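You operate a simulated robot arm through the tools that you are given. There is no shell and no other tool. Be economical: measure what you need, move in short steps, check, and stop when the job is done.

The job below is to be done with a simulated two-armed robot. You get a single attempt, and the scene is never put back.

## Task
Pick up the bottle marked "blue resin" from the top of the craft bench with one hand, pass it to the other hand and put it on the black plate of the shake table. Set down upright: bottle.

It is judged by the outcome, as a careful person would: the job done as asked, and still so three seconds after it is handed in. It fails if anything else is knocked over, pushed out of place, dropped, spilled or broken.

## Robot
Two 7-joint arms with two-finger grippers on one trunk, on a base that drives. Base frame: it is fixed to the floor where the robot stands at the start and does not move with it; the origin is under the middle of the robot, x ahead of it, y to its left, z up; the surface under the hand at the start is at about z = 0.9. Units: m, degrees, N and s.
The left shoulder is at the start at [0.06, 0.123, 0.945], the right one opposite. With the tool pointing down near the work surface each hand reaches from about 0.34 to 0.8 m from the robot's upright axis, wherever it stands, measured 20 degrees to its own side. Places, roughly: black plate of the shake table (19x14 cm) [-0.74, 1.18, 0.9]. Payload 1.47 kg a hand.
Tool frame (each hand has its own): the origin (TCP) lies between the finger pads and is the grasp point; the fingertips stand 0.016 m ahead of it; z points along the fingers, y is the line along which they close. Largest opening 0.087 m; the body of the gripper starts 0.055 m behind the TCP.
Orientation is that of the tool frame in the base frame, as a unit quaternion [x, y, z, w]. With the fingers straight down and closing along the base's y, the tool's x points along the base's -x, its y along +y and its z along -z.

## Interface
- The arms move only by the tool drive_tool. It takes "left_moves", "right_moves" or both (then of equal length, played together; a hand with none holds still); each is a list that holds one entry, the list of rows, each a list of 6 numbers: the shift along the base's x, y, z in m, then the turn, a rotation vector about the base's x, y, z in degrees. In form: [[[dx, dy, dz, ax, ay, az], ...]]. A call has 1 to 20 rows; each row is the pose to reach, as a shift and turn from the pose commanded when the call began. "left_grip" and "right_grip" are, for a hand that has rows, the gripper command, from -1 (fully open) to 1 (shut), values between in proportion, set as the call begins (left out, the last holds). Rows are played at 5 a second. More than 0.05 m and 8.6 degrees between two rows, or a gripper value outside its range, and nothing of the call is played. Where a pose cannot be reached the arm comes as near as it can. A force on the tool above 40 N (or 10 N above the force at the start of the call, whichever is more), or a blocked arm, ends the call early, and 0.2 s more pass. The fingers move at their own pace (about 0.153 m/s each) and stop on an object; they squeeze with about 25 N. The grip force told is the motor's: it shows also when the fingers shut on nothing. Time passes only in rows, and 0.2 s behind the last, so rows that repeat a pose let the fingers close. It gives the time, the measured TCP pose, the force on the tool (base axes), the opening and the grip force at its end, in the units of the frame above (readings bear some noise), with the torque about the TCP (base axes, N m) and any sound that the robot's microphone picked up.
- Cameras (640 x 400 px; columns grow to the right, rows downward): "scene" is now at [0.11, 0.0142, 1.5272]; the picture's right is [0.18, -0.98, 0.00], its down [-0.63, -0.12, -0.77] and it looks along [0.76, 0.14, -0.64] (base axes); focal length 289 px, centre (320, 200). "left" rides on the left gripper at [0.073, -0.012, -0.09] in its tool frame; the picture's right is [0.16, 0.99, 0.00], its down [-0.72, 0.12, -0.68] and it looks along [-0.67, 0.11, 0.73] (tool axes); focal length 247 px, centre (320, 200). "right" rides on the right gripper at [0.073, 0.012, -0.09] in its tool frame; the picture's right is [-0.16, 0.99, 0.00], its down [-0.72, -0.12, -0.68] and it looks along [-0.67, -0.11, 0.73] (tool axes); focal length 247 px, centre (320, 200).
- capture(camera): a new picture of that camera. No time passes.
- raise_lower(by): slides the trunk up (or, below 0, down) by that many m; the arms and the scene camera ride with it, the base frame stays. It gives what a move gives, with no picture.
- roll_base(legs): drives the robot by 1 to 6 legs, each [ahead, left, turn to the left] in m, m and degrees, along the robot's own axes; the way and the turn of a leg run together, so that a leg with both is an arc; at most 1.5 m and 180 degrees a leg. The arms and the cameras ride along, it lands a little off, and it stops where it bumps. It gives what a move gives.
- turn_head(pan, tilt): turns the head with the scene camera to pan (to the left, within 120 degrees either way) and tilt (down, from -29 to 69), counted from straight ahead of the robot. It gives what a move gives.
- locate(camera, pixels): for up to 12 pixels [column, row] of the newest picture of that camera ("zoom" is the newest enlarged one), the place [x, y, z] in the base frame of the surface seen there, good to about 0.002 m, but the place of the scene camera against the robot may be out by one fixed shift of up to 0.025 m in any direction. No time passes.
- zoom(camera, box): a new picture of the part [left, top, right, bottom] of that camera's present view, enlarged. No time passes.
- sign_off(): hands the job in; it is judged then, once.

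Keep the steps short. Do not move on a guess: measure, check each grasp and each placing, and mend mistakes. In all there are 80 turns and 62 pictures (those below and enlarged ones count). Leave the grippers open and the arms clear of the work at the hand-in unless told otherwise, and finish with a single line.

The tools are called by a JSON object that holds its "name" and its "arguments". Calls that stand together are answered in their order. drive_tool: Moves the arms, as the interface text tells. Its arguments: {"type":"object","properties":{"left_moves":{"type":"array"},"left_grip":{"type":"number"},"right_moves":{"type":"array"},"right_grip":{"type":"number"}},"required":[]} The other tools are called the same way: raise_lower (by) slides the trunk up or down; roll_base (legs) drives the base; turn_head (pan, tilt) turns the head that bears the scene camera; capture (camera) takes a picture; locate (camera, pixels) gives the place of the surface under pixels of a picture; zoom (camera, box) takes an enlarged picture of a part of a camera's view; sign_off () hands the job in.

At the start:

```text
time_s: 0.0
left_eef_pos: [0.466, 0.3597, 1.2032]
left_orientation: [0.0, 1.0, 0.0, 0.0]
left_force: [-0.2, -0.3, -0.7]
left_torque: [-0.04, 0.01, 0.0]
left_width: 0.087
left_gripper_force: 0.1
right_eef_pos: [0.4566, -0.0897, 1.1556]
right_orientation: [0.0, 1.0, 0.0, 0.0]
right_force: [0.1, -0.3, 0.4]
right_torque: [-0.04, -0.05, 0.01]
right_width: 0.0869
right_gripper_force: 0.1
trunk travel left (down, up): [-0.1, 0.13]
robot x, y, heading: [0.001, 0.0003, 0.2]
head pan, tilt: [10.5, 39.7]
```

scene: 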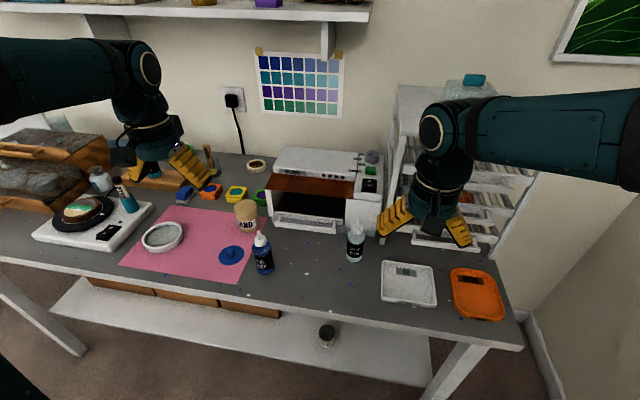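
right: 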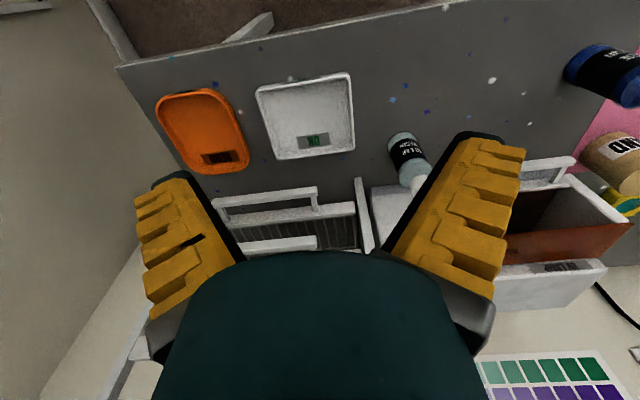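
left: 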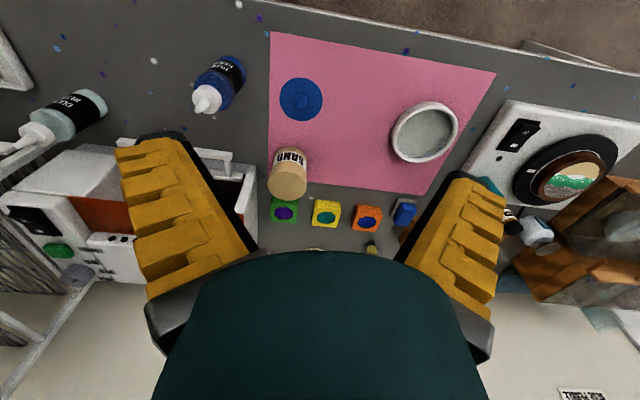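

I see a blue bottle near (263,255) and a pale one near (355,243). I'll enlarge that part to read the labels.

{"name": "zoom", "arguments": {"camera": "scene", "box": [220, 190, 380, 290]}}

{"name": "zoom", "arguments": {"camera": "left", "box": [0, 40, 320, 240]}}

```text
4.00 times, centred on (300, 240) of scene
```

zoom: 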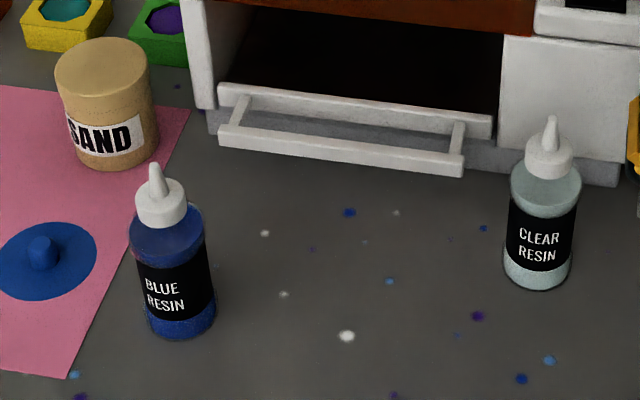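

```text
2.00 times, centred on (160, 140) of left
```

zoom: 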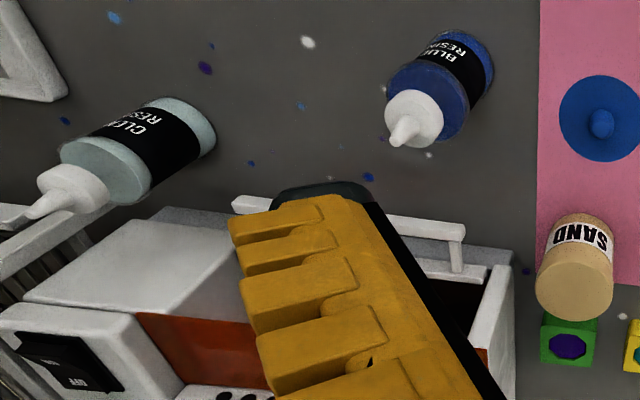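

The blue-resin bottle is clear in the left wrist view (zoom about (440,85)). I'll measure it there and in the scene view, then look for the shake table behind to the left.

{"name": "locate", "arguments": {"camera": "zoom", "pixels": [[398, 137], [413, 118], [430, 95], [455, 70], [485, 55], [470, 100], [440, 45], [500, 90], [420, 40], [350, 100], [585, 285], [432, 225]]}}

{"name": "locate", "arguments": {"camera": "scene", "pixels": [[259, 233], [261, 241], [264, 262], [257, 263], [271, 262], [266, 274], [355, 245], [245, 215], [320, 222], [240, 270]]}}

{"name": "turn_head", "arguments": {"pan": 118, "tilt": 25}}

{"name": "capture", "arguments": {"camera": "scene"}}

```text
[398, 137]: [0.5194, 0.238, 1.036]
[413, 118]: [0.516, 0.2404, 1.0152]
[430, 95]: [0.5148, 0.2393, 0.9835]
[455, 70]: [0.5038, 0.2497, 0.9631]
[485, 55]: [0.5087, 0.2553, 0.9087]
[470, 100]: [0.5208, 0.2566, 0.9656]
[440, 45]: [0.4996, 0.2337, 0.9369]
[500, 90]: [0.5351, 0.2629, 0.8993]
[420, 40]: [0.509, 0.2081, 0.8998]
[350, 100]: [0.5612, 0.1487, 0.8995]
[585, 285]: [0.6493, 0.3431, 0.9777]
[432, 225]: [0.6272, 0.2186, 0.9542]
```

```text
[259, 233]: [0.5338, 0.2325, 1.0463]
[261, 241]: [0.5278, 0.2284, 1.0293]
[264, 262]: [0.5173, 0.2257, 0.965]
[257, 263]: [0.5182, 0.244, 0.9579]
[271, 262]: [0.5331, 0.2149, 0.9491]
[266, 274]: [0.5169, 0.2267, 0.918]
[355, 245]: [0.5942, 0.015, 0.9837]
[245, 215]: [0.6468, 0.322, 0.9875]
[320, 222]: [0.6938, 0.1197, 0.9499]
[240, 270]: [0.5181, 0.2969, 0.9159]
```

```text
time_s: 1.9
left_eef_pos: [0.4658, 0.3586, 1.2032]
left_orientation: [-0.001, 1.0, -0.001, 0.0]
left_force: [-0.4, 0.3, -0.8]
left_torque: [-0.01, 0.0, 0.0]
left_width: 0.0873
left_gripper_force: 0.1
right_eef_pos: [0.4559, -0.0904, 1.156]
right_orientation: [0.0, 1.0, 0.0, 0.0]
right_force: [-0.4, 0.5, -0.4]
right_torque: [0.0, -0.01, 0.01]
right_width: 0.087
right_gripper_force: 0.1
trunk travel left (down, up): [-0.1, 0.13]
robot x, y, heading: [0.0013, -0.0016, 0.1]
head pan, tilt: [118.0, 25.0]
```

```text
56 pictures are left
```

scene: 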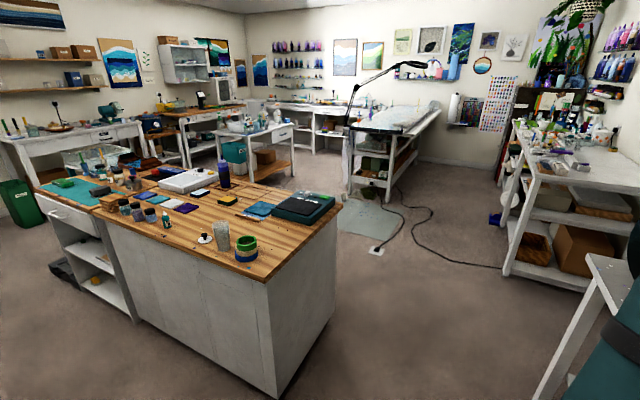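

The dark teal box at about (305,208) on the near island looks like the shake table. I'll enlarge it and measure.

{"name": "zoom", "arguments": {"camera": "scene", "box": [190, 150, 350, 290]}}

{"name": "locate", "arguments": {"camera": "scene", "pixels": [[305, 205], [272, 210], [307, 224], [333, 197], [300, 192], [221, 235], [244, 245], [223, 175], [258, 209], [206, 238], [270, 282], [340, 208]]}}

```text
2.86 times, centred on (270, 220) of scene
```

zoom: 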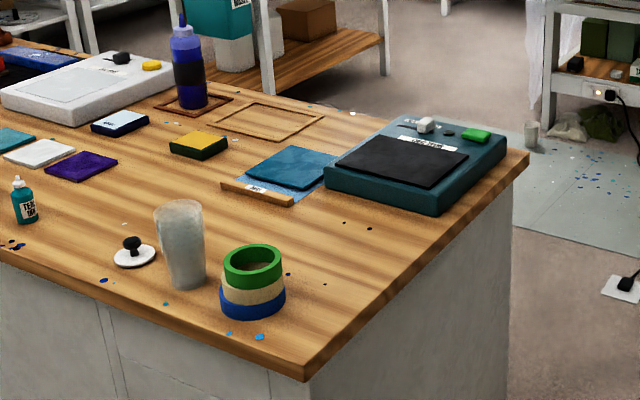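

```text
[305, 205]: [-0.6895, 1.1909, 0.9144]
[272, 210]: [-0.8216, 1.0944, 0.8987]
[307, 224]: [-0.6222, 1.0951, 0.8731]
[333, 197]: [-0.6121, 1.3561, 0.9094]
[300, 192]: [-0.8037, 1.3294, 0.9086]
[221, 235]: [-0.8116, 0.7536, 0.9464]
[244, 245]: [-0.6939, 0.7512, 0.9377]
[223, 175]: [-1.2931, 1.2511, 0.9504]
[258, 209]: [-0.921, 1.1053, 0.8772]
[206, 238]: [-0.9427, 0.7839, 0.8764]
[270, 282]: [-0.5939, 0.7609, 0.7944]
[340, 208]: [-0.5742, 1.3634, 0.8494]
```

Wrist measurements fit an upright bottle with its axis at (0.519, 0.237), radius 0.020, cap at z≈0.99–1.015 and tip at 1.04. The plan:
- The left hand takes the cap from straight above.
- The right hand takes the body, tilted.
- I drive over and set it on the plate.

First I move the left hand above the bottle and look.

{"name": "drive_tool", "arguments": {"left_moves": [[[0.013, -0.03, 0, 0, 0, 0], [0.027, -0.06, 0, 0, 0, 0], [0.04, -0.09, 0, 0, 0, 0], [0.053, -0.122, 0, 0, 0, 0], [0.053, -0.122, -0.03, 0, 0, 0], [0.053, -0.122, -0.06, 0, 0, 0], [0.053, -0.122, -0.09, 0, 0, 0], [0.053, -0.122, -0.09, 0, 0, 0]]], "left_grip": -1}}

{"name": "capture", "arguments": {"camera": "left"}}

```text
time_s: 3.6
left_eef_pos: [0.5188, 0.2384, 1.1141]
left_orientation: [0.0, 1.0, 0.0, 0.0]
left_force: [-0.8, -0.8, 0.7]
left_torque: [-0.02, -0.03, -0.02]
left_width: 0.087
left_gripper_force: 0.2
right_eef_pos: [0.4551, -0.0901, 1.1564]
right_orientation: [0.0, 1.0, 0.0, 0.0]
right_force: [-0.3, -0.7, -0.5]
right_torque: [-0.01, -0.01, -0.04]
right_width: 0.0871
right_gripper_force: 0.1
trunk travel left (down, up): [-0.1, 0.13]
robot x, y, heading: [-0.0006, 0.0016, -0.4]
head pan, tilt: [118.0, 25.0]
```

```text
54 pictures are left
```

left: 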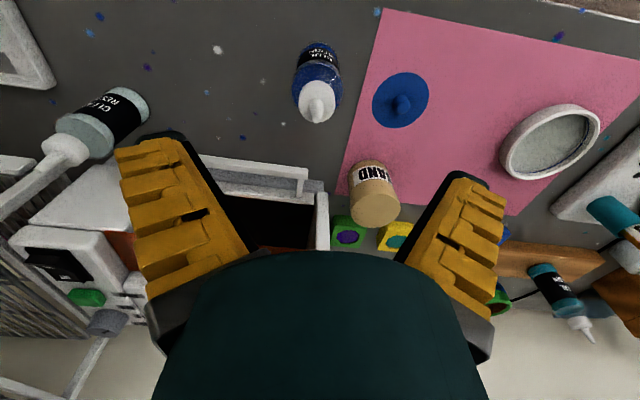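

The bottle lies below the TCP, with its cap at about (317,108). I'll re-measure it from here.

{"name": "locate", "arguments": {"camera": "left", "pixels": [[318, 113], [316, 103], [306, 110], [329, 110], [316, 90], [318, 72], [299, 78], [337, 78], [318, 50], [400, 100]]}}

```text
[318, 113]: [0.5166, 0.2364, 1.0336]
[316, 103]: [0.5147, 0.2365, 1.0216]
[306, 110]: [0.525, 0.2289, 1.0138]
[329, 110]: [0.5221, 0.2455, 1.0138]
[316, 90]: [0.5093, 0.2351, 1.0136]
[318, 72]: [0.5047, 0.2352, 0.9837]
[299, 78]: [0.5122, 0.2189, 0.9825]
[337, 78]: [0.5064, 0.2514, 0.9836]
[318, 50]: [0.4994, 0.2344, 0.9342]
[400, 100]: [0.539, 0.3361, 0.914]
```

The axis is at (0.519, 0.2365), the cap spans z 0.985–1.014, and the shoulder is at 0.984. I'll go down to TCP z≈1.005, with the tips at 0.989 just above the shoulder.

{"name": "drive_tool", "arguments": {"left_moves": [[[0, -0.001, -0.03, 0, 0, 0], [0, -0.001, -0.06, 0, 0, 0], [0, -0.001, -0.08, 0, 0, 0], [0, -0.001, -0.095, 0, 0, 0], [0, -0.001, -0.109, 0, 0, 0], [0, -0.001, -0.109, 0, 0, 0]]]}}

{"name": "capture", "arguments": {"camera": "left"}}

```text
time_s: 5.0
left_eef_pos: [0.5192, 0.2356, 1.0054]
left_orientation: [-0.001, 1.0, -0.001, -0.001]
left_force: [0.2, -0.2, 0.2]
left_torque: [0.01, 0.0, 0.02]
left_width: 0.0869
left_gripper_force: 0.1
right_eef_pos: [0.4557, -0.0898, 1.1555]
right_orientation: [0.0, 1.0, 0.001, 0.0]
right_force: [-0.6, -0.1, 0.2]
right_torque: [-0.01, 0.0, -0.02]
right_width: 0.087
right_gripper_force: 0.1
trunk travel left (down, up): [-0.1, 0.13]
robot x, y, heading: [-0.0008, -0.0035, 0.0]
head pan, tilt: [118.0, 25.0]
```

```text
53 pictures are left
```

left: 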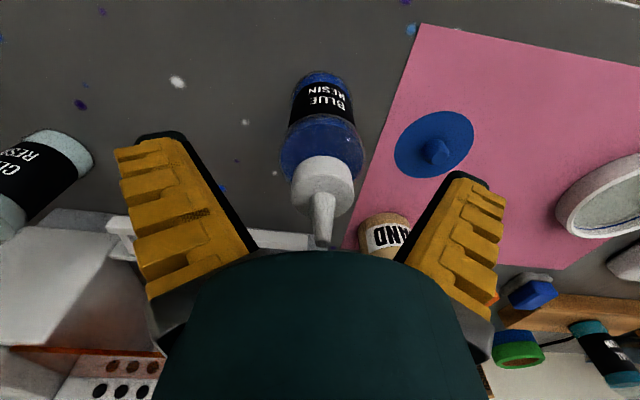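

The cap sits between the fingers at about (322,185), close to the TCP. Now I close the gripper.

{"name": "drive_tool", "arguments": {"left_moves": [[[0, 0, 0, 0, 0, 0], [0, 0, 0, 0, 0, 0], [0, 0, 0, 0, 0, 0], [0, 0, 0, 0, 0, 0]]], "left_grip": 1}}

{"name": "capture", "arguments": {"camera": "left"}}

```text
time_s: 6.0
left_eef_pos: [0.5192, 0.2359, 1.0063]
left_orientation: [0.0, 1.0, 0.0, 0.003]
left_force: [4.6, 2.1, 26.8]
left_torque: [0.11, -0.34, 0.01]
left_width: 0.0199
left_gripper_force: 24.7
right_eef_pos: [0.4547, -0.0909, 1.1577]
right_orientation: [0.001, 1.0, 0.001, 0.001]
right_force: [0.1, 0.2, -0.1]
right_torque: [0.02, -0.02, 0.01]
right_width: 0.0871
right_gripper_force: 0.1
trunk travel left (down, up): [-0.1, 0.13]
robot x, y, heading: [-0.0029, -0.0019, -0.1]
head pan, tilt: [118.0, 25.0]
```

```text
52 pictures are left
```

left: 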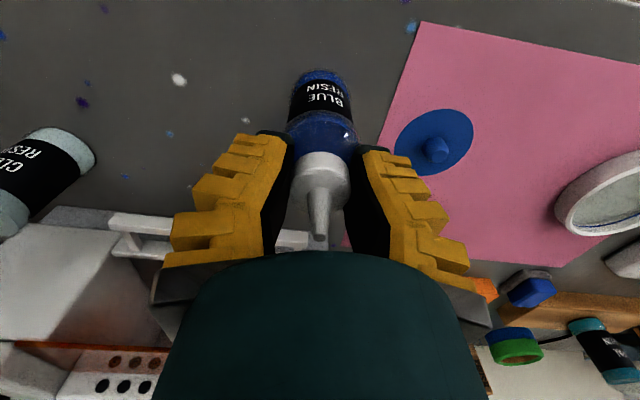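

Grip 24.7 N at width 0.020, but the tool reads +26.8 N upward, so the tips are probably pressing on the shoulder. I'll open, rise 4 mm and close again for a clean grip.

{"name": "drive_tool", "arguments": {"left_moves": [[[0, 0, 0, 0, 0, 0], [0, 0, 0, 0, 0, 0], [0, 0, 0.004, 0, 0, 0], [0, 0, 0.004, 0, 0, 0]]], "left_grip": -0.2}}

{"name": "drive_tool", "arguments": {"left_moves": [[[0, 0, 0, 0, 0, 0], [0, 0, 0, 0, 0, 0], [0, 0, 0, 0, 0, 0], [0, 0, 0, 0, 0, 0]]], "left_grip": 1}}

{"name": "capture", "arguments": {"camera": "left"}}

```text
time_s: 7.0
left_eef_pos: [0.5192, 0.2363, 1.0086]
left_orientation: [0.0, 1.0, 0.0, 0.0]
left_force: [-0.1, 0.3, 1.0]
left_torque: [0.0, 0.01, 0.03]
left_width: 0.0575
left_gripper_force: 3.6
right_eef_pos: [0.4569, -0.0909, 1.1557]
right_orientation: [0.0, 1.0, 0.0, 0.0]
right_force: [0.2, 0.0, -0.1]
right_torque: [0.0, 0.02, -0.05]
right_width: 0.0866
right_gripper_force: 0.0
trunk travel left (down, up): [-0.1, 0.13]
robot x, y, heading: [0.0002, 0.0023, -0.1]
head pan, tilt: [118.0, 25.0]
```

```text
time_s: 8.1
left_eef_pos: [0.5199, 0.2346, 1.0086]
left_orientation: [0.001, 1.0, 0.0, 0.001]
left_force: [2.8, 0.7, 8.3]
left_torque: [0.02, -0.44, 0.02]
left_width: 0.022
left_gripper_force: 24.9
right_eef_pos: [0.4563, -0.0902, 1.1578]
right_orientation: [0.0, 1.0, 0.0, 0.0]
right_force: [0.2, 0.0, 0.4]
right_torque: [-0.04, -0.01, -0.01]
right_width: 0.0871
right_gripper_force: 0.1
trunk travel left (down, up): [-0.1, 0.13]
robot x, y, heading: [0.0021, 0.0002, 0.2]
head pan, tilt: [118.0, 25.0]
```

```text
51 pictures are left
```

left: 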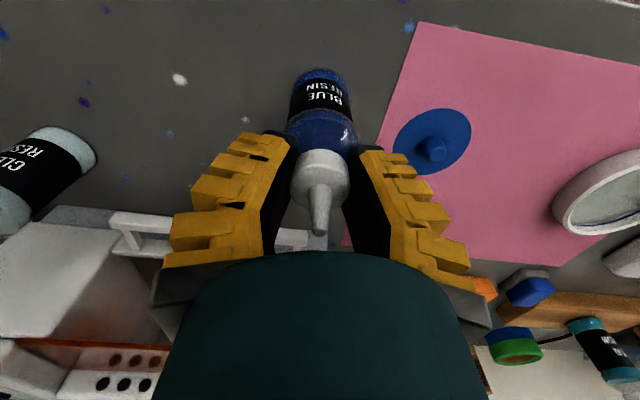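

Cleaner: width 0.022 and about 8 N. I'll lift slowly, 5 cm first.

{"name": "drive_tool", "arguments": {"left_moves": [[[0, 0, 0.005, 0, 0, 0], [0, 0, 0.015, 0, 0, 0], [0, 0, 0.03, 0, 0, 0], [0, 0, 0.05, 0, 0, 0], [0, 0, 0.05, 0, 0, 0]]]}}

{"name": "capture", "arguments": {"camera": "left"}}

```text
time_s: 9.2
left_eef_pos: [0.5178, 0.2348, 1.0585]
left_orientation: [0.001, 1.0, 0.0, 0.0]
left_force: [-0.1, 0.2, -3.0]
left_torque: [-0.01, -0.03, 0.03]
left_width: 0.0198
left_gripper_force: 25.4
right_eef_pos: [0.4559, -0.0901, 1.1561]
right_orientation: [-0.001, 1.0, 0.0, -0.001]
right_force: [-0.1, 0.0, 0.2]
right_torque: [0.03, 0.01, 0.0]
right_width: 0.0871
right_gripper_force: 0.0
trunk travel left (down, up): [-0.1, 0.13]
robot x, y, heading: [0.0008, 0.002, -0.0]
head pan, tilt: [118.0, 25.0]
```

```text
50 pictures are left
```

left: 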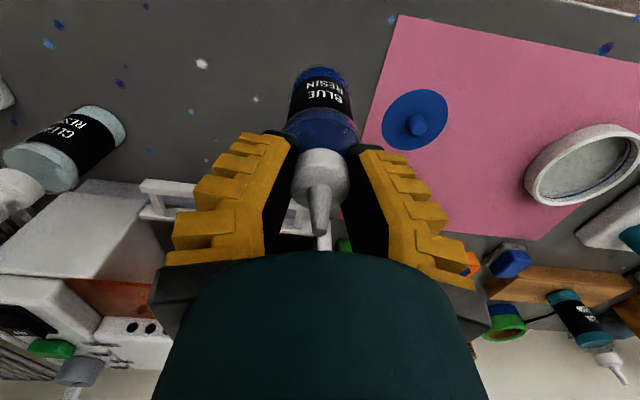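

The bottle is held, with about 3 N of weight and the grip steady. Next the left hand brings it to a handover spot in front of the chest, while the right hand backs off to the right and yaws 60° left.

{"name": "drive_tool", "arguments": {"left_moves": [[[0, 0, 0.02, 0, 0, 0], [0, 0, 0.05, 0, 0, 0], [0, 0, 0.08, 0, 0, 0], [-0.01, -0.02, 0.11, 0, 0, 0], [-0.02, -0.05, 0.142, 0, 0, 0], [-0.033, -0.08, 0.142, 0, 0, 0], [-0.046, -0.11, 0.142, 0, 0, 0], [-0.058, -0.145, 0.142, 0, 0, 0], [-0.058, -0.145, 0.142, 0, 0, 0]]], "right_moves": [[[-0.012, -0.012, 0, 0, 0, 7.5], [-0.024, -0.024, 0, 0, 0, 15], [-0.036, -0.036, 0, 0, 0, 22.5], [-0.048, -0.048, 0, 0, 0, 30], [-0.06, -0.06, 0, 0, 0, 37.5], [-0.072, -0.07, 0, 0, 0, 45], [-0.084, -0.08, 0, 0, 0, 52.5], [-0.09, -0.09, 0, 0, 0, 60], [-0.09, -0.09, 0, 0, 0, 60]]], "right_grip": -1}}

```text
time_s: 11.2
left_eef_pos: [0.4594, 0.0915, 1.1987]
left_orientation: [-0.001, 1.0, 0.0, 0.0]
left_force: [0.2, -0.5, -2.8]
left_torque: [-0.06, 0.01, 0.02]
left_width: 0.0191
left_gripper_force: 24.9
right_eef_pos: [0.3668, -0.1791, 1.1553]
right_orientation: [-0.501, 0.866, 0.0, 0.001]
right_force: [-0.1, 0.4, -0.8]
right_torque: [0.02, 0.0, 0.02]
right_width: 0.0872
right_gripper_force: 0.1
trunk travel left (down, up): [-0.1, 0.13]
robot x, y, heading: [0.0001, 0.0001, -0.2]
head pan, tilt: [118.0, 25.0]
```

Both arrived. Left width reads 0.0191, which I'll keep watching. Now I tilt the right hand 60° so its fingers point left-ahead and slightly down.

{"name": "drive_tool", "arguments": {"right_moves": [[[0, 0, 0, 6.495, -3.75, 0], [0, 0, 0, 12.99, -7.5, 0], [0, 0, 0, 19.486, -11.25, 0], [0, 0, 0, 25.98, -15, 0], [0, 0, 0, 32.475, -18.75, 0], [0, 0, 0, 38.97, -22.5, 0], [0, 0, 0, 45.466, -26.25, 0], [0, 0, 0, 51.96, -30, 0], [0, 0, 0, 51.96, -30, 0]]]}}

{"name": "turn_head", "arguments": {"pan": 5, "tilt": 35}}

{"name": "capture", "arguments": {"camera": "scene"}}

{"name": "capture", "arguments": {"camera": "right"}}

```text
time_s: 13.2
left_eef_pos: [0.4617, 0.0919, 1.1982]
left_orientation: [0.0, 1.0, 0.001, 0.001]
left_force: [0.5, -1.0, -1.6]
left_torque: [0.01, -0.01, -0.03]
left_width: 0.0189
left_gripper_force: 25.0
right_eef_pos: [0.366, -0.1795, 1.1558]
right_orientation: [-0.433, 0.75, 0.25, 0.433]
right_force: [0.6, 0.6, 0.7]
right_torque: [0.0, -0.02, 0.02]
right_width: 0.0869
right_gripper_force: 0.0
trunk travel left (down, up): [-0.1, 0.13]
robot x, y, heading: [0.0002, 0.0041, 0.2]
head pan, tilt: [118.0, 25.0]
```

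```text
time_s: 15.2
left_eef_pos: [0.4612, 0.0918, 1.1989]
left_orientation: [0.0, 1.0, -0.001, -0.001]
left_force: [0.1, -0.3, -1.3]
left_torque: [0.06, 0.02, -0.01]
left_width: 0.0188
left_gripper_force: 24.9
right_eef_pos: [0.3653, -0.1803, 1.1573]
right_orientation: [-0.433, 0.75, 0.25, 0.433]
right_force: [-0.6, -0.4, 0.5]
right_torque: [-0.02, -0.01, -0.01]
right_width: 0.0873
right_gripper_force: 0.1
trunk travel left (down, up): [-0.1, 0.13]
robot x, y, heading: [-0.0012, 0.0038, -0.1]
head pan, tilt: [5.0, 35.0]
```

```text
49 pictures are left
```

scene: 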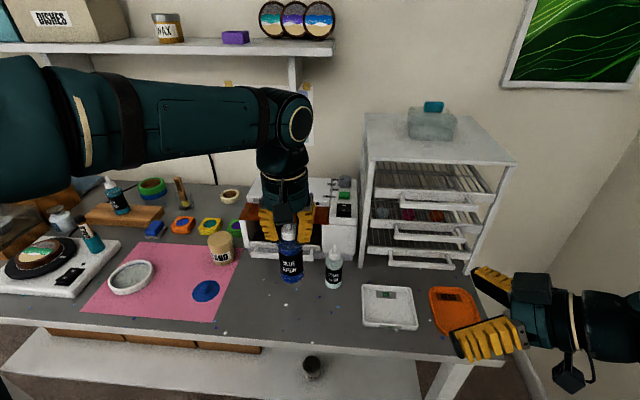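

```text
48 pictures are left
```

right: 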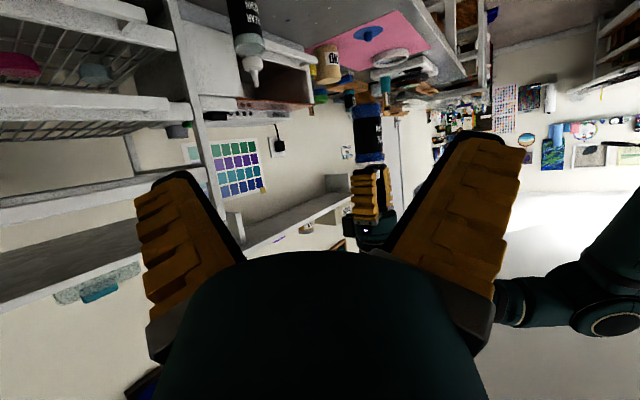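

Both hands are in place, the bottle hangs upright, and the right camera sees it at (368,135). I'll measure the bottle from the right wrist camera.

{"name": "locate", "arguments": {"camera": "right", "pixels": [[368, 108], [368, 135], [357, 135], [380, 135], [369, 155], [370, 163], [369, 175], [371, 195], [360, 110], [377, 110]]}}

{"name": "zoom", "arguments": {"camera": "right", "box": [300, 80, 440, 260]}}

{"name": "zoom", "arguments": {"camera": "scene", "box": [230, 180, 350, 300]}}

```text
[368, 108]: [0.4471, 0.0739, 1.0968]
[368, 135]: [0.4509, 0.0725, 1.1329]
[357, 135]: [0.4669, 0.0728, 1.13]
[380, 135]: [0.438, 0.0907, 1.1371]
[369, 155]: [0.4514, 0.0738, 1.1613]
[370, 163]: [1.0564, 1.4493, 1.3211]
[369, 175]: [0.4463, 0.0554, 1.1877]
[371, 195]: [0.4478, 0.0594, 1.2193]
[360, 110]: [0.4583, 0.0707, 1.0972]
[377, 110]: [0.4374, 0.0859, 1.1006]
```

```text
2.22 times, centred on (370, 170) of right
```

zoom: 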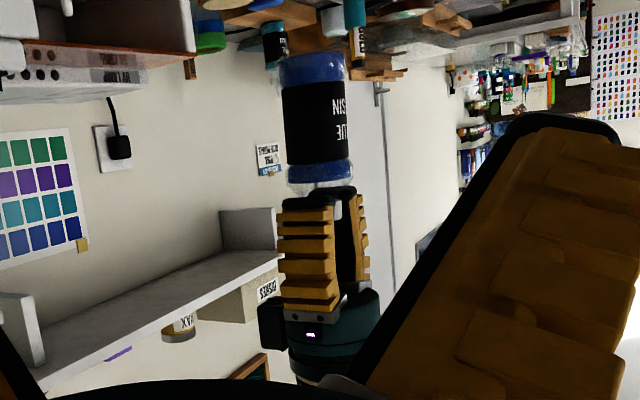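

```text
3.33 times, centred on (290, 240) of scene
```

zoom: 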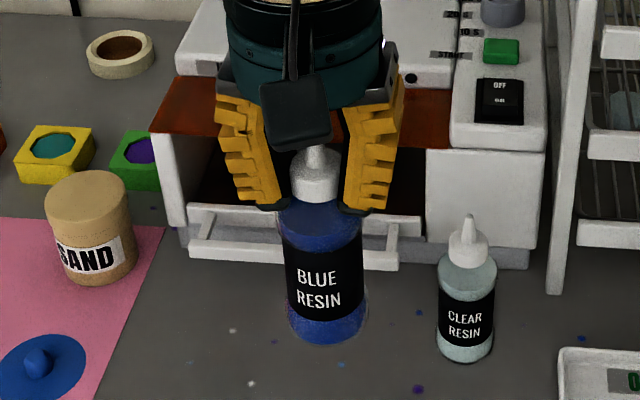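

The bottle's axis is at (0.459, 0.091), its base at z≈1.090, and the giver's tips at ≈1.183. I'll bring the right hand to 0.12 m short of the bottle at z 1.13, easing the tilt by 10°.

{"name": "drive_tool", "arguments": {"right_moves": [[[0, 0, -0.01, -4.33, 2.5, 0], [0, 0, -0.026, -8.66, 5, 0], [0.008, 0.04, -0.026, -8.66, 5, 0], [0.016, 0.08, -0.026, -8.66, 5, 0], [0.024, 0.12, -0.026, -8.66, 5, 0], [0.033, 0.1665, -0.026, -8.66, 5, 0], [0.033, 0.1665, -0.026, -8.66, 5, 0]]]}}

{"name": "capture", "arguments": {"camera": "right"}}

{"name": "capture", "arguments": {"camera": "scene"}}

```text
time_s: 16.8
left_eef_pos: [0.46, 0.0915, 1.1991]
left_orientation: [0.0, 1.0, 0.0, 0.0]
left_force: [-0.3, -0.1, -2.3]
left_torque: [0.0, 0.03, 0.02]
left_width: 0.0186
left_gripper_force: 24.6
right_eef_pos: [0.3993, -0.013, 1.1298]
right_orientation: [-0.453, 0.785, 0.212, 0.366]
right_force: [1.4, 0.1, 0.7]
right_torque: [0.0, 0.02, 0.02]
right_width: 0.0867
right_gripper_force: 0.1
trunk travel left (down, up): [-0.1, 0.13]
robot x, y, heading: [-0.0019, 0.0002, 0.1]
head pan, tilt: [5.0, 35.0]
```

```text
45 pictures are left
```

right: 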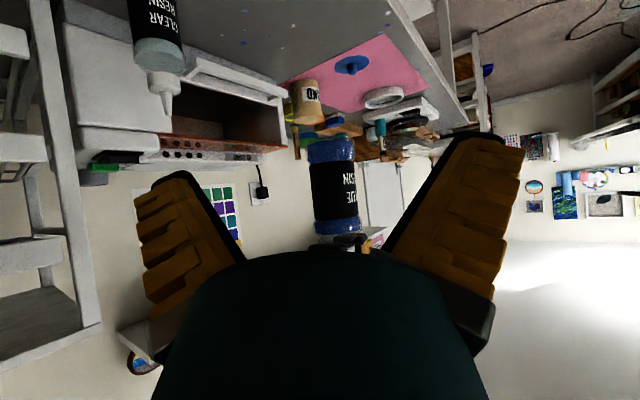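

```text
44 pictures are left
```

scene: 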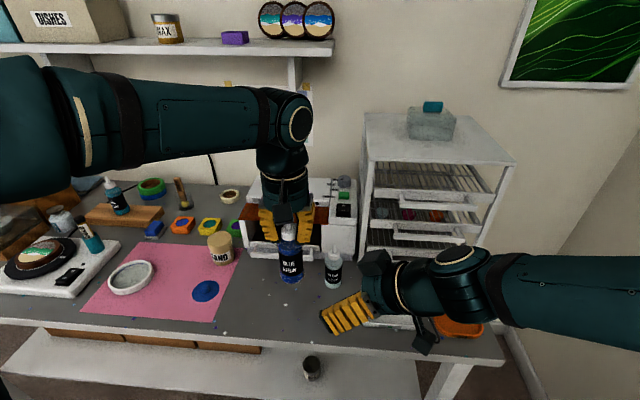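

The bottle appears at column 335 and the geometry predicts 333, so it is well lined up. I'll advance horizontally to it in small steps.

{"name": "drive_tool", "arguments": {"right_moves": [[[0.015, 0.026, 0, 0, 0, 0], [0.03, 0.052, 0, 0, 0, 0], [0.04, 0.069, 0, 0, 0, 0], [0.05, 0.087, 0, 0, 0, 0], [0.06, 0.104, 0, 0, 0, 0], [0.06, 0.104, 0, 0, 0, 0]]]}}

{"name": "capture", "arguments": {"camera": "right"}}

{"name": "zoom", "arguments": {"camera": "scene", "box": [220, 170, 440, 330]}}

```text
time_s: 17.9
left_eef_pos: [0.4675, 0.1004, 1.1964]
left_orientation: [-0.01, 1.0, 0.004, 0.003]
left_force: [2.7, 5.6, 0.7]
left_torque: [-0.19, 0.09, 0.04]
left_width: 0.0158
left_gripper_force: 25.3
right_eef_pos: [0.4515, 0.0784, 1.1292]
right_orientation: [-0.453, 0.786, 0.212, 0.364]
right_force: [-2.8, -5.0, -3.6]
right_torque: [0.51, -0.26, -0.05]
right_width: 0.0871
right_gripper_force: 0.1
trunk travel left (down, up): [-0.1, 0.13]
robot x, y, heading: [-0.0054, -0.0001, -0.0]
head pan, tilt: [5.0, 35.0]
stopped in row 5 (left hand): the force on the tool passed its limit at 53 N (the readings are from after the stop); the commanded pose is now the measured one
```

```text
43 pictures are left
```

right: 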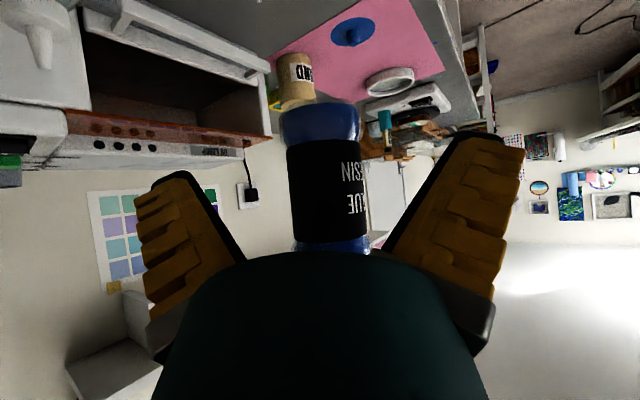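

```text
2.50 times, centred on (330, 250) of scene
```

zoom: 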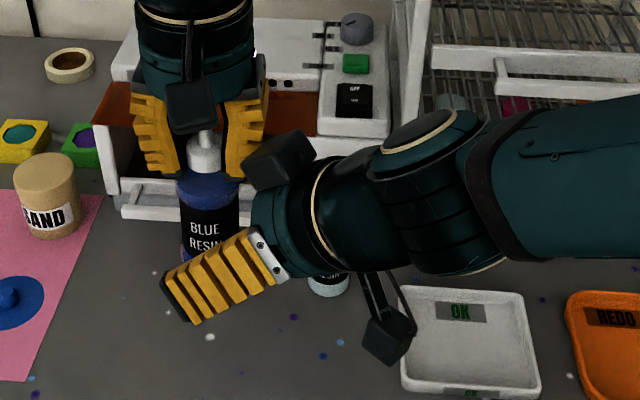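

The right hand stopped early: something touched the left hand (53 N). I see a dark block at zoom (280,160), on the upper side of the right gripper, near the left fingers. I'll measure it, and back the right hand straight out.

{"name": "locate", "arguments": {"camera": "zoom", "pixels": [[262, 155], [300, 140], [285, 175], [265, 185], [312, 160], [280, 240], [388, 340], [200, 215], [170, 270], [190, 105], [235, 165], [345, 190]]}}

{"name": "drive_tool", "arguments": {"right_moves": [[[-0.01, -0.017, 0, 0, 0, 0], [-0.02, -0.035, 0, 0, 0, 0], [-0.04, -0.069, 0, 0, 0, 0], [-0.06, -0.104, 0, 0, 0, 0], [-0.06, -0.104, 0, 0, 0, 0]]]}}

{"name": "capture", "arguments": {"camera": "left"}}

{"name": "zoom", "arguments": {"camera": "scene", "box": [220, 170, 440, 330]}}

```text
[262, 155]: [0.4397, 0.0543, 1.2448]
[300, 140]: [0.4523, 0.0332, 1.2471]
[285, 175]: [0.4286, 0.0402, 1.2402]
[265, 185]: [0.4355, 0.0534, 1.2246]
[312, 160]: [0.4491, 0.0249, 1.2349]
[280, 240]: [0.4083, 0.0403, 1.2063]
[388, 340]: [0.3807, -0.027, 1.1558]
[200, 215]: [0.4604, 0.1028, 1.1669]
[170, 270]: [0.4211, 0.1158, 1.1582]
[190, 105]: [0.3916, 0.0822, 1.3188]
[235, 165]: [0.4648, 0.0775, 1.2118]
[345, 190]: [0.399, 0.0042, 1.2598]
```

```text
time_s: 19.1
left_eef_pos: [0.4664, 0.1007, 1.1964]
left_orientation: [-0.009, 1.0, 0.004, 0.002]
left_force: [0.0, -0.1, -2.8]
left_torque: [-0.04, 0.0, 0.02]
left_width: 0.0162
left_gripper_force: 25.1
right_eef_pos: [0.3903, -0.0245, 1.1295]
right_orientation: [-0.454, 0.785, 0.211, 0.364]
right_force: [0.5, 0.4, -0.4]
right_torque: [0.01, -0.03, -0.02]
right_width: 0.0867
right_gripper_force: 0.0
trunk travel left (down, up): [-0.1, 0.13]
robot x, y, heading: [-0.0016, 0.0002, 0.2]
head pan, tilt: [5.0, 35.0]
```

```text
41 pictures are left
```

left: 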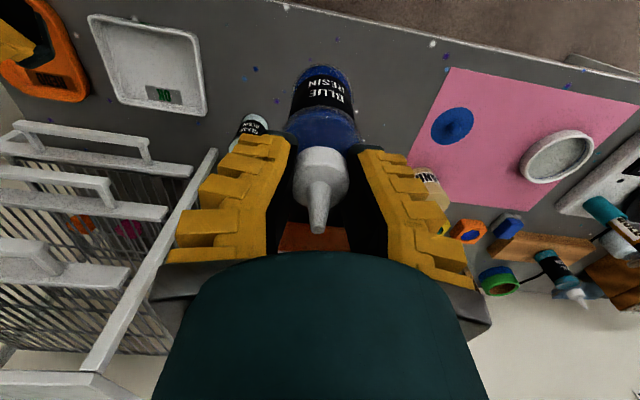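

```text
2.50 times, centred on (330, 250) of scene
```

zoom: 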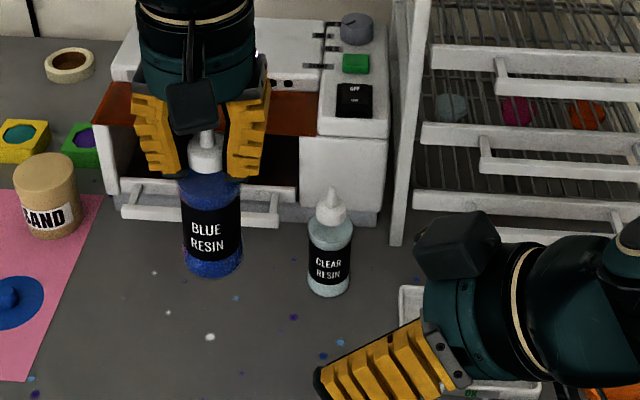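

The bottle is still held, and the readings are calm. The upper block of the right gripper ran into the left gripper's wide side. To fix this I'll yaw the left hand −90°, so its thin side faces the right hand and its camera swings away.

{"name": "drive_tool", "arguments": {"left_moves": [[[0, 0, 0, 0, 0, -7.5], [0, 0, 0, 0, 0, -15], [0, 0, 0, 0, 0, -22.5], [0, 0, 0, 0, 0, -30], [0, 0, 0, 0, 0, -37.5], [0, 0, 0, 0, 0, -45], [0, 0, 0, 0, 0, -52.5], [0, 0, 0, 0, 0, -60], [0, 0, 0, 0, 0, -67.5], [0, 0, 0, 0, 0, -75], [0, 0, 0, 0, 0, -82.5], [0, 0, 0, 0, 0, -90], [0, 0, 0, 0, 0, -90]]]}}

{"name": "zoom", "arguments": {"camera": "scene", "box": [160, 120, 440, 320]}}

```text
time_s: 21.9
left_eef_pos: [0.4663, 0.0993, 1.1972]
left_orientation: [0.701, 0.713, 0.0, 0.005]
left_force: [-0.3, 0.1, -2.3]
left_torque: [0.02, 0.0, 0.0]
left_width: 0.016
left_gripper_force: 24.8
right_eef_pos: [0.3898, -0.0256, 1.1298]
right_orientation: [-0.454, 0.785, 0.211, 0.365]
right_force: [0.2, -0.1, -0.5]
right_torque: [-0.01, -0.06, 0.01]
right_width: 0.0869
right_gripper_force: 0.0
trunk travel left (down, up): [-0.1, 0.13]
robot x, y, heading: [-0.0002, -0.0015, 0.0]
head pan, tilt: [5.0, 35.0]
```

```text
2.00 times, centred on (300, 220) of scene
```

zoom: 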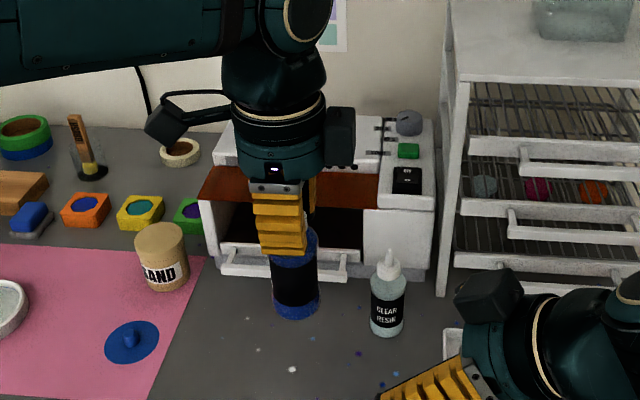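

The left hand has a block too, now on the side facing the right hand, but it sits well above where the right hand passes. I'll turn the right hand to 75° yaw and 35° below horizontal, shift it into line with the bottle, then re-measure.

{"name": "drive_tool", "arguments": {"right_moves": [[[0.014, -0.01, 0, 1.55, -0.64, 5], [0.028, -0.01, 0, 3.1, -1.28, 10], [0.0425, -0.005, 0, 4.66, -1.92, 15], [0.0425, 0, 0, 4.66, -1.92, 15], [0.0425, 0, 0, 4.66, -1.92, 15]]]}}

{"name": "capture", "arguments": {"camera": "right"}}

```text
time_s: 23.1
left_eef_pos: [0.4654, 0.099, 1.1977]
left_orientation: [0.702, 0.713, 0.0, 0.005]
left_force: [0.3, -0.4, -2.6]
left_torque: [0.0, 0.01, -0.01]
left_width: 0.0166
left_gripper_force: 25.2
right_eef_pos: [0.433, -0.0255, 1.1291]
right_orientation: [-0.541, 0.703, 0.282, 0.365]
right_force: [-0.3, -0.5, 0.1]
right_torque: [0.02, 0.02, -0.01]
right_width: 0.0869
right_gripper_force: 0.0
trunk travel left (down, up): [-0.1, 0.13]
robot x, y, heading: [0.0008, 0.0005, 0.3]
head pan, tilt: [5.0, 35.0]
```

```text
38 pictures are left
```

right: 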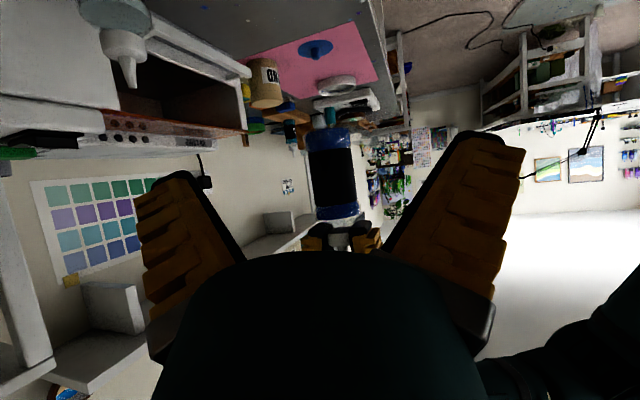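

{"name": "locate", "arguments": {"camera": "right", "pixels": [[330, 132], [331, 160], [312, 160], [350, 160], [334, 195], [336, 212], [338, 226], [322, 195], [350, 195], [312, 240], [370, 238]]}}

```text
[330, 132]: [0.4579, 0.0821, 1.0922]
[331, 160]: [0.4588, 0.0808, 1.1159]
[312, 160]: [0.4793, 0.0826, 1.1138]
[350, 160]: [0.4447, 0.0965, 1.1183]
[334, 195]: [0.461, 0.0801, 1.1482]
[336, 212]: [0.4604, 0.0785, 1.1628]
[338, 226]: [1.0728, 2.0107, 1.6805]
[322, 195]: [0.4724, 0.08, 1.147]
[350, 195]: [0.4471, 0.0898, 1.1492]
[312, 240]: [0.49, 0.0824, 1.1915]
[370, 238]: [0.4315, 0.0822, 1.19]
```

The axis is at (0.465, 0.099) and the body spans z 1.087–1.168. I advance along the approach to (0.464, 0.095, 1.127) in small steps.

{"name": "drive_tool", "arguments": {"right_moves": [[[0.008, 0.03, -0.002, 0, 0, 0], [0.0155, 0.06, -0.002, 0, 0, 0], [0.02, 0.078, -0.002, 0, 0, 0], [0.024, 0.092, -0.002, 0, 0, 0], [0.027, 0.104, -0.002, 0, 0, 0], [0.029, 0.112, -0.002, 0, 0, 0], [0.031, 0.12, -0.002, 0, 0, 0], [0.031, 0.12, -0.002, 0, 0, 0]]]}}

{"name": "capture", "arguments": {"camera": "right"}}

{"name": "zoom", "arguments": {"camera": "scene", "box": [180, 140, 440, 320]}}

```text
time_s: 24.9
left_eef_pos: [0.4637, 0.0985, 1.1967]
left_orientation: [0.701, 0.713, 0.0, 0.005]
left_force: [0.7, -0.3, -2.1]
left_torque: [0.03, 0.0, 0.01]
left_width: 0.0164
left_gripper_force: 25.0
right_eef_pos: [0.4648, 0.095, 1.1271]
right_orientation: [-0.54, 0.704, 0.282, 0.365]
right_force: [-0.3, 0.7, 0.1]
right_torque: [-0.01, -0.01, 0.03]
right_width: 0.0869
right_gripper_force: 0.0
trunk travel left (down, up): [-0.1, 0.13]
robot x, y, heading: [-0.0018, -0.0015, -0.0]
head pan, tilt: [5.0, 35.0]
```

```text
37 pictures are left
```

right: 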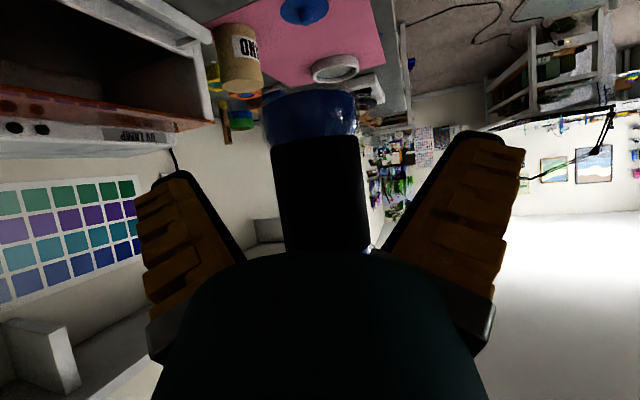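

```text
2.22 times, centred on (310, 230) of scene
```

zoom: 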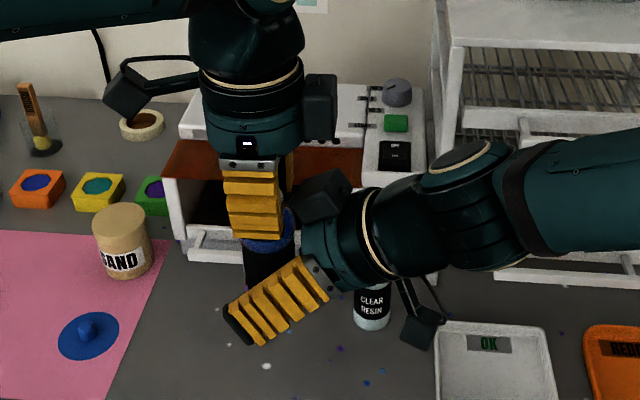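

It arrived with no contact force, and the bottle stands between the right fingers. Now I close the right gripper.

{"name": "drive_tool", "arguments": {"right_moves": [[[0, 0, 0, 0, 0, 0], [0, 0, 0, 0, 0, 0], [0, 0, 0, 0, 0, 0], [0, 0, 0, 0, 0, 0], [0, 0, 0, 0, 0, 0]]], "right_grip": 1}}

{"name": "capture", "arguments": {"camera": "right"}}

```text
time_s: 26.1
left_eef_pos: [0.4652, 0.1, 1.1985]
left_orientation: [0.701, 0.713, 0.001, 0.004]
left_force: [0.6, 2.5, -2.7]
left_torque: [0.2, 0.11, 0.01]
left_width: 0.0163
left_gripper_force: 25.2
right_eef_pos: [0.4652, 0.0957, 1.1277]
right_orientation: [-0.54, 0.704, 0.281, 0.366]
right_force: [1.2, -1.8, 0.6]
right_torque: [-0.01, -0.01, -0.03]
right_width: 0.0381
right_gripper_force: 25.4
trunk travel left (down, up): [-0.1, 0.13]
robot x, y, heading: [-0.0005, 0.0012, -0.0]
head pan, tilt: [5.0, 35.0]
```

```text
35 pictures are left
```

right: 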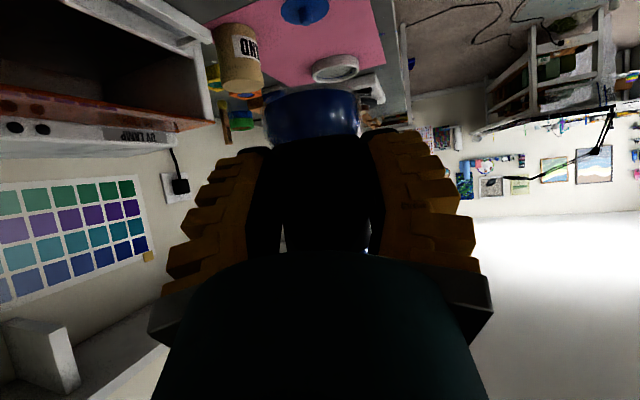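

The right hand holds the body (width 0.038, 25 N). I'll open the left hand a little and lift it straight up.

{"name": "drive_tool", "arguments": {"left_moves": [[[0, 0, 0, 0, 0, 0], [0, 0, 0, 0, 0, 0], [0, 0, 0, 0, 0, 0]]], "left_grip": -0.2}}

{"name": "drive_tool", "arguments": {"left_moves": [[[0, 0, 0.02, 0, 0, 0], [0, 0, 0.05, 0, 0, 0], [0, 0, 0.08, 0, 0, 0], [0, 0.02, 0.11, 0, 0, 0], [0, 0.06, 0.11, 0, 0, 0], [0, 0.1, 0.11, 0, 0, 0], [0, 0.1, 0.11, 0, 0, 0]]]}}

{"name": "capture", "arguments": {"camera": "scene"}}

```text
time_s: 26.9
left_eef_pos: [0.4649, 0.0995, 1.1974]
left_orientation: [0.701, 0.713, 0.0, 0.005]
left_force: [-0.5, -0.1, 0.3]
left_torque: [0.02, 0.01, 0.0]
left_width: 0.0576
left_gripper_force: 3.6
right_eef_pos: [0.4634, 0.096, 1.1265]
right_orientation: [-0.541, 0.703, 0.282, 0.365]
right_force: [0.1, 0.7, 0.0]
right_torque: [-0.02, 0.01, -0.04]
right_width: 0.0374
right_gripper_force: 25.2
trunk travel left (down, up): [-0.1, 0.13]
robot x, y, heading: [0.0014, -0.0007, 0.2]
head pan, tilt: [5.0, 35.0]
```

```text
time_s: 28.5
left_eef_pos: [0.4643, 0.1995, 1.3081]
left_orientation: [0.702, 0.713, 0.0, 0.006]
left_force: [0.7, 0.2, -0.5]
left_torque: [0.04, 0.02, 0.03]
left_width: 0.0574
left_gripper_force: 3.9
right_eef_pos: [0.4649, 0.0943, 1.1271]
right_orientation: [-0.541, 0.703, 0.282, 0.365]
right_force: [-0.2, -0.2, 0.0]
right_torque: [0.0, 0.0, -0.04]
right_width: 0.0372
right_gripper_force: 25.0
trunk travel left (down, up): [-0.1, 0.13]
robot x, y, heading: [0.0014, 0.0006, 0.2]
head pan, tilt: [5.0, 35.0]
```

```text
34 pictures are left
```

scene: 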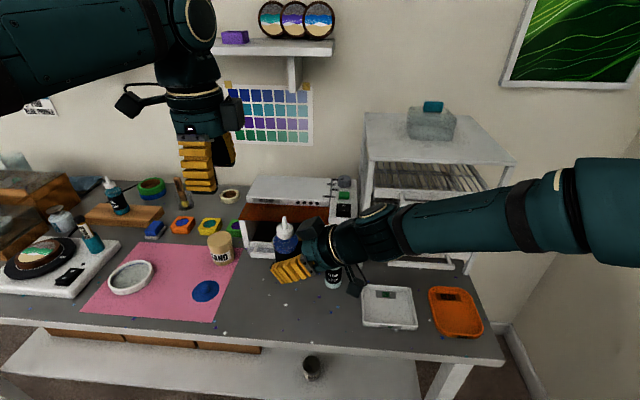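

The bottle is now upright in the right hand alone. Before driving I'll lift the trunk for clearance and look around behind on both sides.

{"name": "raise_lower", "arguments": {"by": 0.08}}

{"name": "turn_head", "arguments": {"pan": -118, "tilt": 35}}

{"name": "capture", "arguments": {"camera": "scene"}}

{"name": "turn_head", "arguments": {"pan": 80, "tilt": 45}}

{"name": "capture", "arguments": {"camera": "scene"}}

```text
time_s: 29.6
left_eef_pos: [0.4639, 0.2, 1.3872]
left_orientation: [0.702, 0.712, 0.0, 0.005]
left_force: [0.6, 0.3, -0.9]
left_torque: [-0.02, 0.02, 0.03]
left_width: 0.0574
left_gripper_force: 3.8
right_eef_pos: [0.4648, 0.096, 1.207]
right_orientation: [-0.54, 0.704, 0.281, 0.365]
right_force: [-0.4, 0.0, -1.4]
right_torque: [-0.01, 0.03, -0.03]
right_width: 0.0373
right_gripper_force: 25.1
trunk travel left (down, up): [-0.18, 0.05]
robot x, y, heading: [-0.0008, -0.0015, 0.0]
head pan, tilt: [5.0, 35.0]
```

```text
time_s: 31.7
left_eef_pos: [0.4645, 0.2002, 1.3883]
left_orientation: [0.702, 0.713, 0.0, 0.006]
left_force: [0.1, 0.1, -0.6]
left_torque: [0.02, -0.02, -0.01]
left_width: 0.0575
left_gripper_force: 4.1
right_eef_pos: [0.464, 0.0963, 1.2075]
right_orientation: [-0.541, 0.704, 0.281, 0.365]
right_force: [-0.8, 0.5, -1.3]
right_torque: [-0.01, -0.01, -0.01]
right_width: 0.0373
right_gripper_force: 25.5
trunk travel left (down, up): [-0.18, 0.05]
robot x, y, heading: [0.0029, -0.0003, 0.1]
head pan, tilt: [-118.0, 35.0]
```

```text
33 pictures are left
```

scene: 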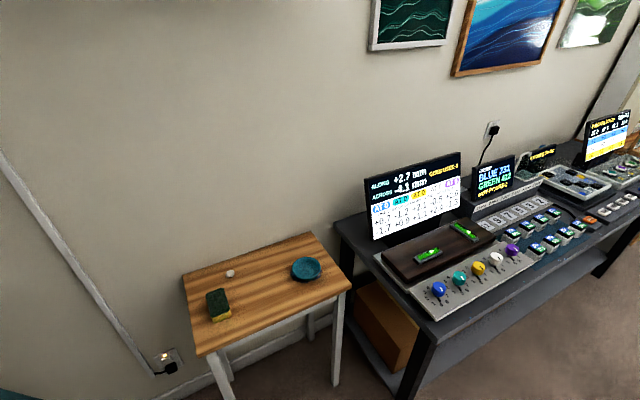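

```text
time_s: 34.6
left_eef_pos: [0.4641, 0.2002, 1.3882]
left_orientation: [0.701, 0.713, 0.001, 0.005]
left_force: [0.7, 0.3, -0.2]
left_torque: [0.04, -0.02, 0.0]
left_width: 0.0574
left_gripper_force: 4.3
right_eef_pos: [0.4639, 0.0953, 1.2074]
right_orientation: [-0.541, 0.704, 0.281, 0.365]
right_force: [-0.2, 0.0, -2.6]
right_torque: [0.0, 0.02, -0.01]
right_width: 0.0368
right_gripper_force: 25.4
trunk travel left (down, up): [-0.18, 0.05]
robot x, y, heading: [0.006, -0.0028, -0.1]
head pan, tilt: [80.0, 45.0]
```

```text
32 pictures are left
```

scene: 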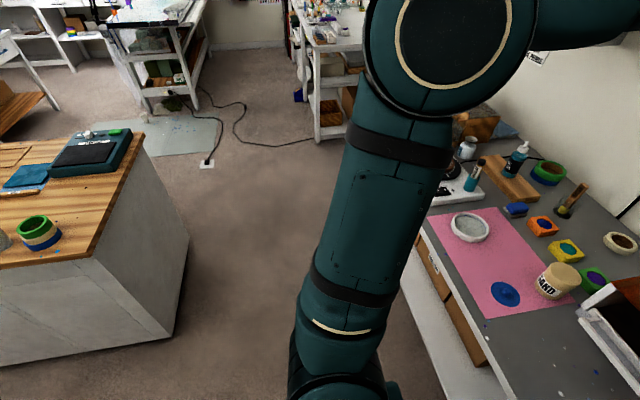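

The floor to the left is clear. I'll measure the corridor edges: the island's side, and the craft bench's front and far end.

{"name": "locate", "arguments": {"camera": "scene", "pixels": [[140, 135], [97, 262], [165, 335], [188, 250], [430, 225], [480, 345], [420, 290], [325, 135], [200, 160], [260, 260], [104, 146], [95, 150]]}}

{"name": "zoom", "arguments": {"camera": "scene", "box": [0, 110, 160, 210]}}

```text
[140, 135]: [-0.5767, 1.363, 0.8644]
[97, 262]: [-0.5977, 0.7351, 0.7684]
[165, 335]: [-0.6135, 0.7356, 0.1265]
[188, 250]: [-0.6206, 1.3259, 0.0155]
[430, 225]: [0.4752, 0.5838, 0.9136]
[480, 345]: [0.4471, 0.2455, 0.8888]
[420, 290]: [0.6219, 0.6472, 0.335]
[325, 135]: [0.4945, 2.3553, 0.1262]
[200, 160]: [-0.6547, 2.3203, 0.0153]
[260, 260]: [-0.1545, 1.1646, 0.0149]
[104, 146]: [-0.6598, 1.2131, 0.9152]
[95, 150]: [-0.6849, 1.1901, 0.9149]
```

```text
4.00 times, centred on (80, 160) of scene
```

zoom: 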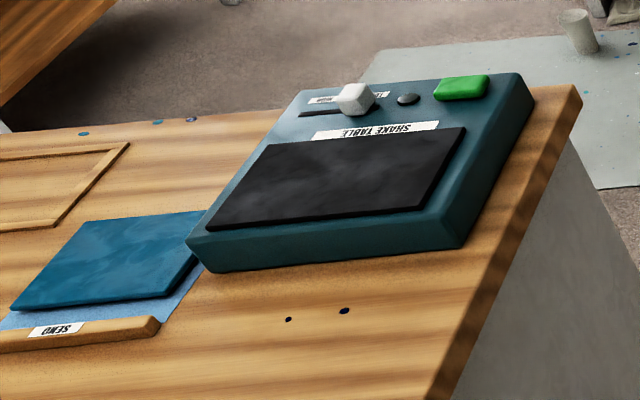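

The corridor runs from x≈−0.59 (island) to 0.43 (bench), and the plate's controls are on its +y side. So I'll come from +x, facing −x. First I back up 0.1 m and slide left 0.5 m.

{"name": "roll_base", "arguments": {"legs": [[-0.1, 0, 0], [0, 0.5, 0]]}}

{"name": "roll_base", "arguments": {"legs": [[0, 0, 90]]}}

{"name": "turn_head", "arguments": {"pan": 30, "tilt": 40}}

{"name": "capture", "arguments": {"camera": "scene"}}

```text
time_s: 40.1
left_eef_pos: [0.3616, 0.6944, 1.3868]
left_orientation: [0.699, 0.715, 0.0, 0.005]
left_force: [-0.3, -0.6, -0.1]
left_torque: [0.0, 0.03, 0.02]
left_width: 0.0574
left_gripper_force: 3.4
right_eef_pos: [0.3622, 0.5895, 1.2071]
right_orientation: [-0.543, 0.702, 0.283, 0.364]
right_force: [0.2, -0.3, -2.2]
right_torque: [0.0, -0.04, 0.0]
right_width: 0.0367
right_gripper_force: 25.0
trunk travel left (down, up): [-0.18, 0.05]
robot x, y, heading: [-0.0996, 0.4899, 0.3]
head pan, tilt: [80.0, 45.0]
```

```text
time_s: 44.4
left_eef_pos: [-0.3039, 0.9545, 1.3882]
left_orientation: [-0.01, 1.0, 0.003, 0.004]
left_force: [-0.5, -0.2, 0.2]
left_torque: [0.0, -0.01, 0.0]
left_width: 0.0571
left_gripper_force: 3.5
right_eef_pos: [-0.1998, 0.9543, 1.2076]
right_orientation: [0.88, -0.114, -0.458, -0.058]
right_force: [0.1, -1.0, -1.5]
right_torque: [0.0, 0.03, 0.0]
right_width: 0.0365
right_gripper_force: 24.8
trunk travel left (down, up): [-0.18, 0.05]
robot x, y, heading: [-0.1032, 0.4906, 90.2]
head pan, tilt: [80.0, 45.0]
```

```text
time_s: 45.5
left_eef_pos: [-0.3045, 0.953, 1.3879]
left_orientation: [-0.011, 1.0, 0.003, 0.003]
left_force: [-1.1, -0.5, 0.6]
left_torque: [0.0, 0.02, 0.05]
left_width: 0.0574
left_gripper_force: 4.1
right_eef_pos: [-0.1996, 0.9559, 1.2067]
right_orientation: [0.88, -0.113, -0.457, -0.057]
right_force: [-0.6, 0.9, -1.5]
right_torque: [0.0, -0.04, 0.01]
right_width: 0.0364
right_gripper_force: 25.0
trunk travel left (down, up): [-0.18, 0.05]
robot x, y, heading: [-0.1034, 0.4894, 90.4]
head pan, tilt: [30.0, 40.0]
```

```text
30 pictures are left
```

scene: 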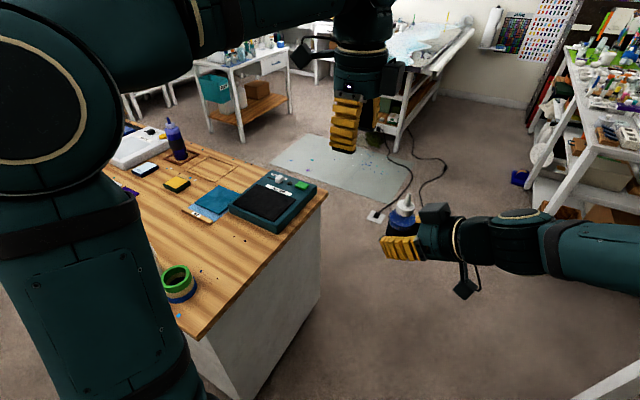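

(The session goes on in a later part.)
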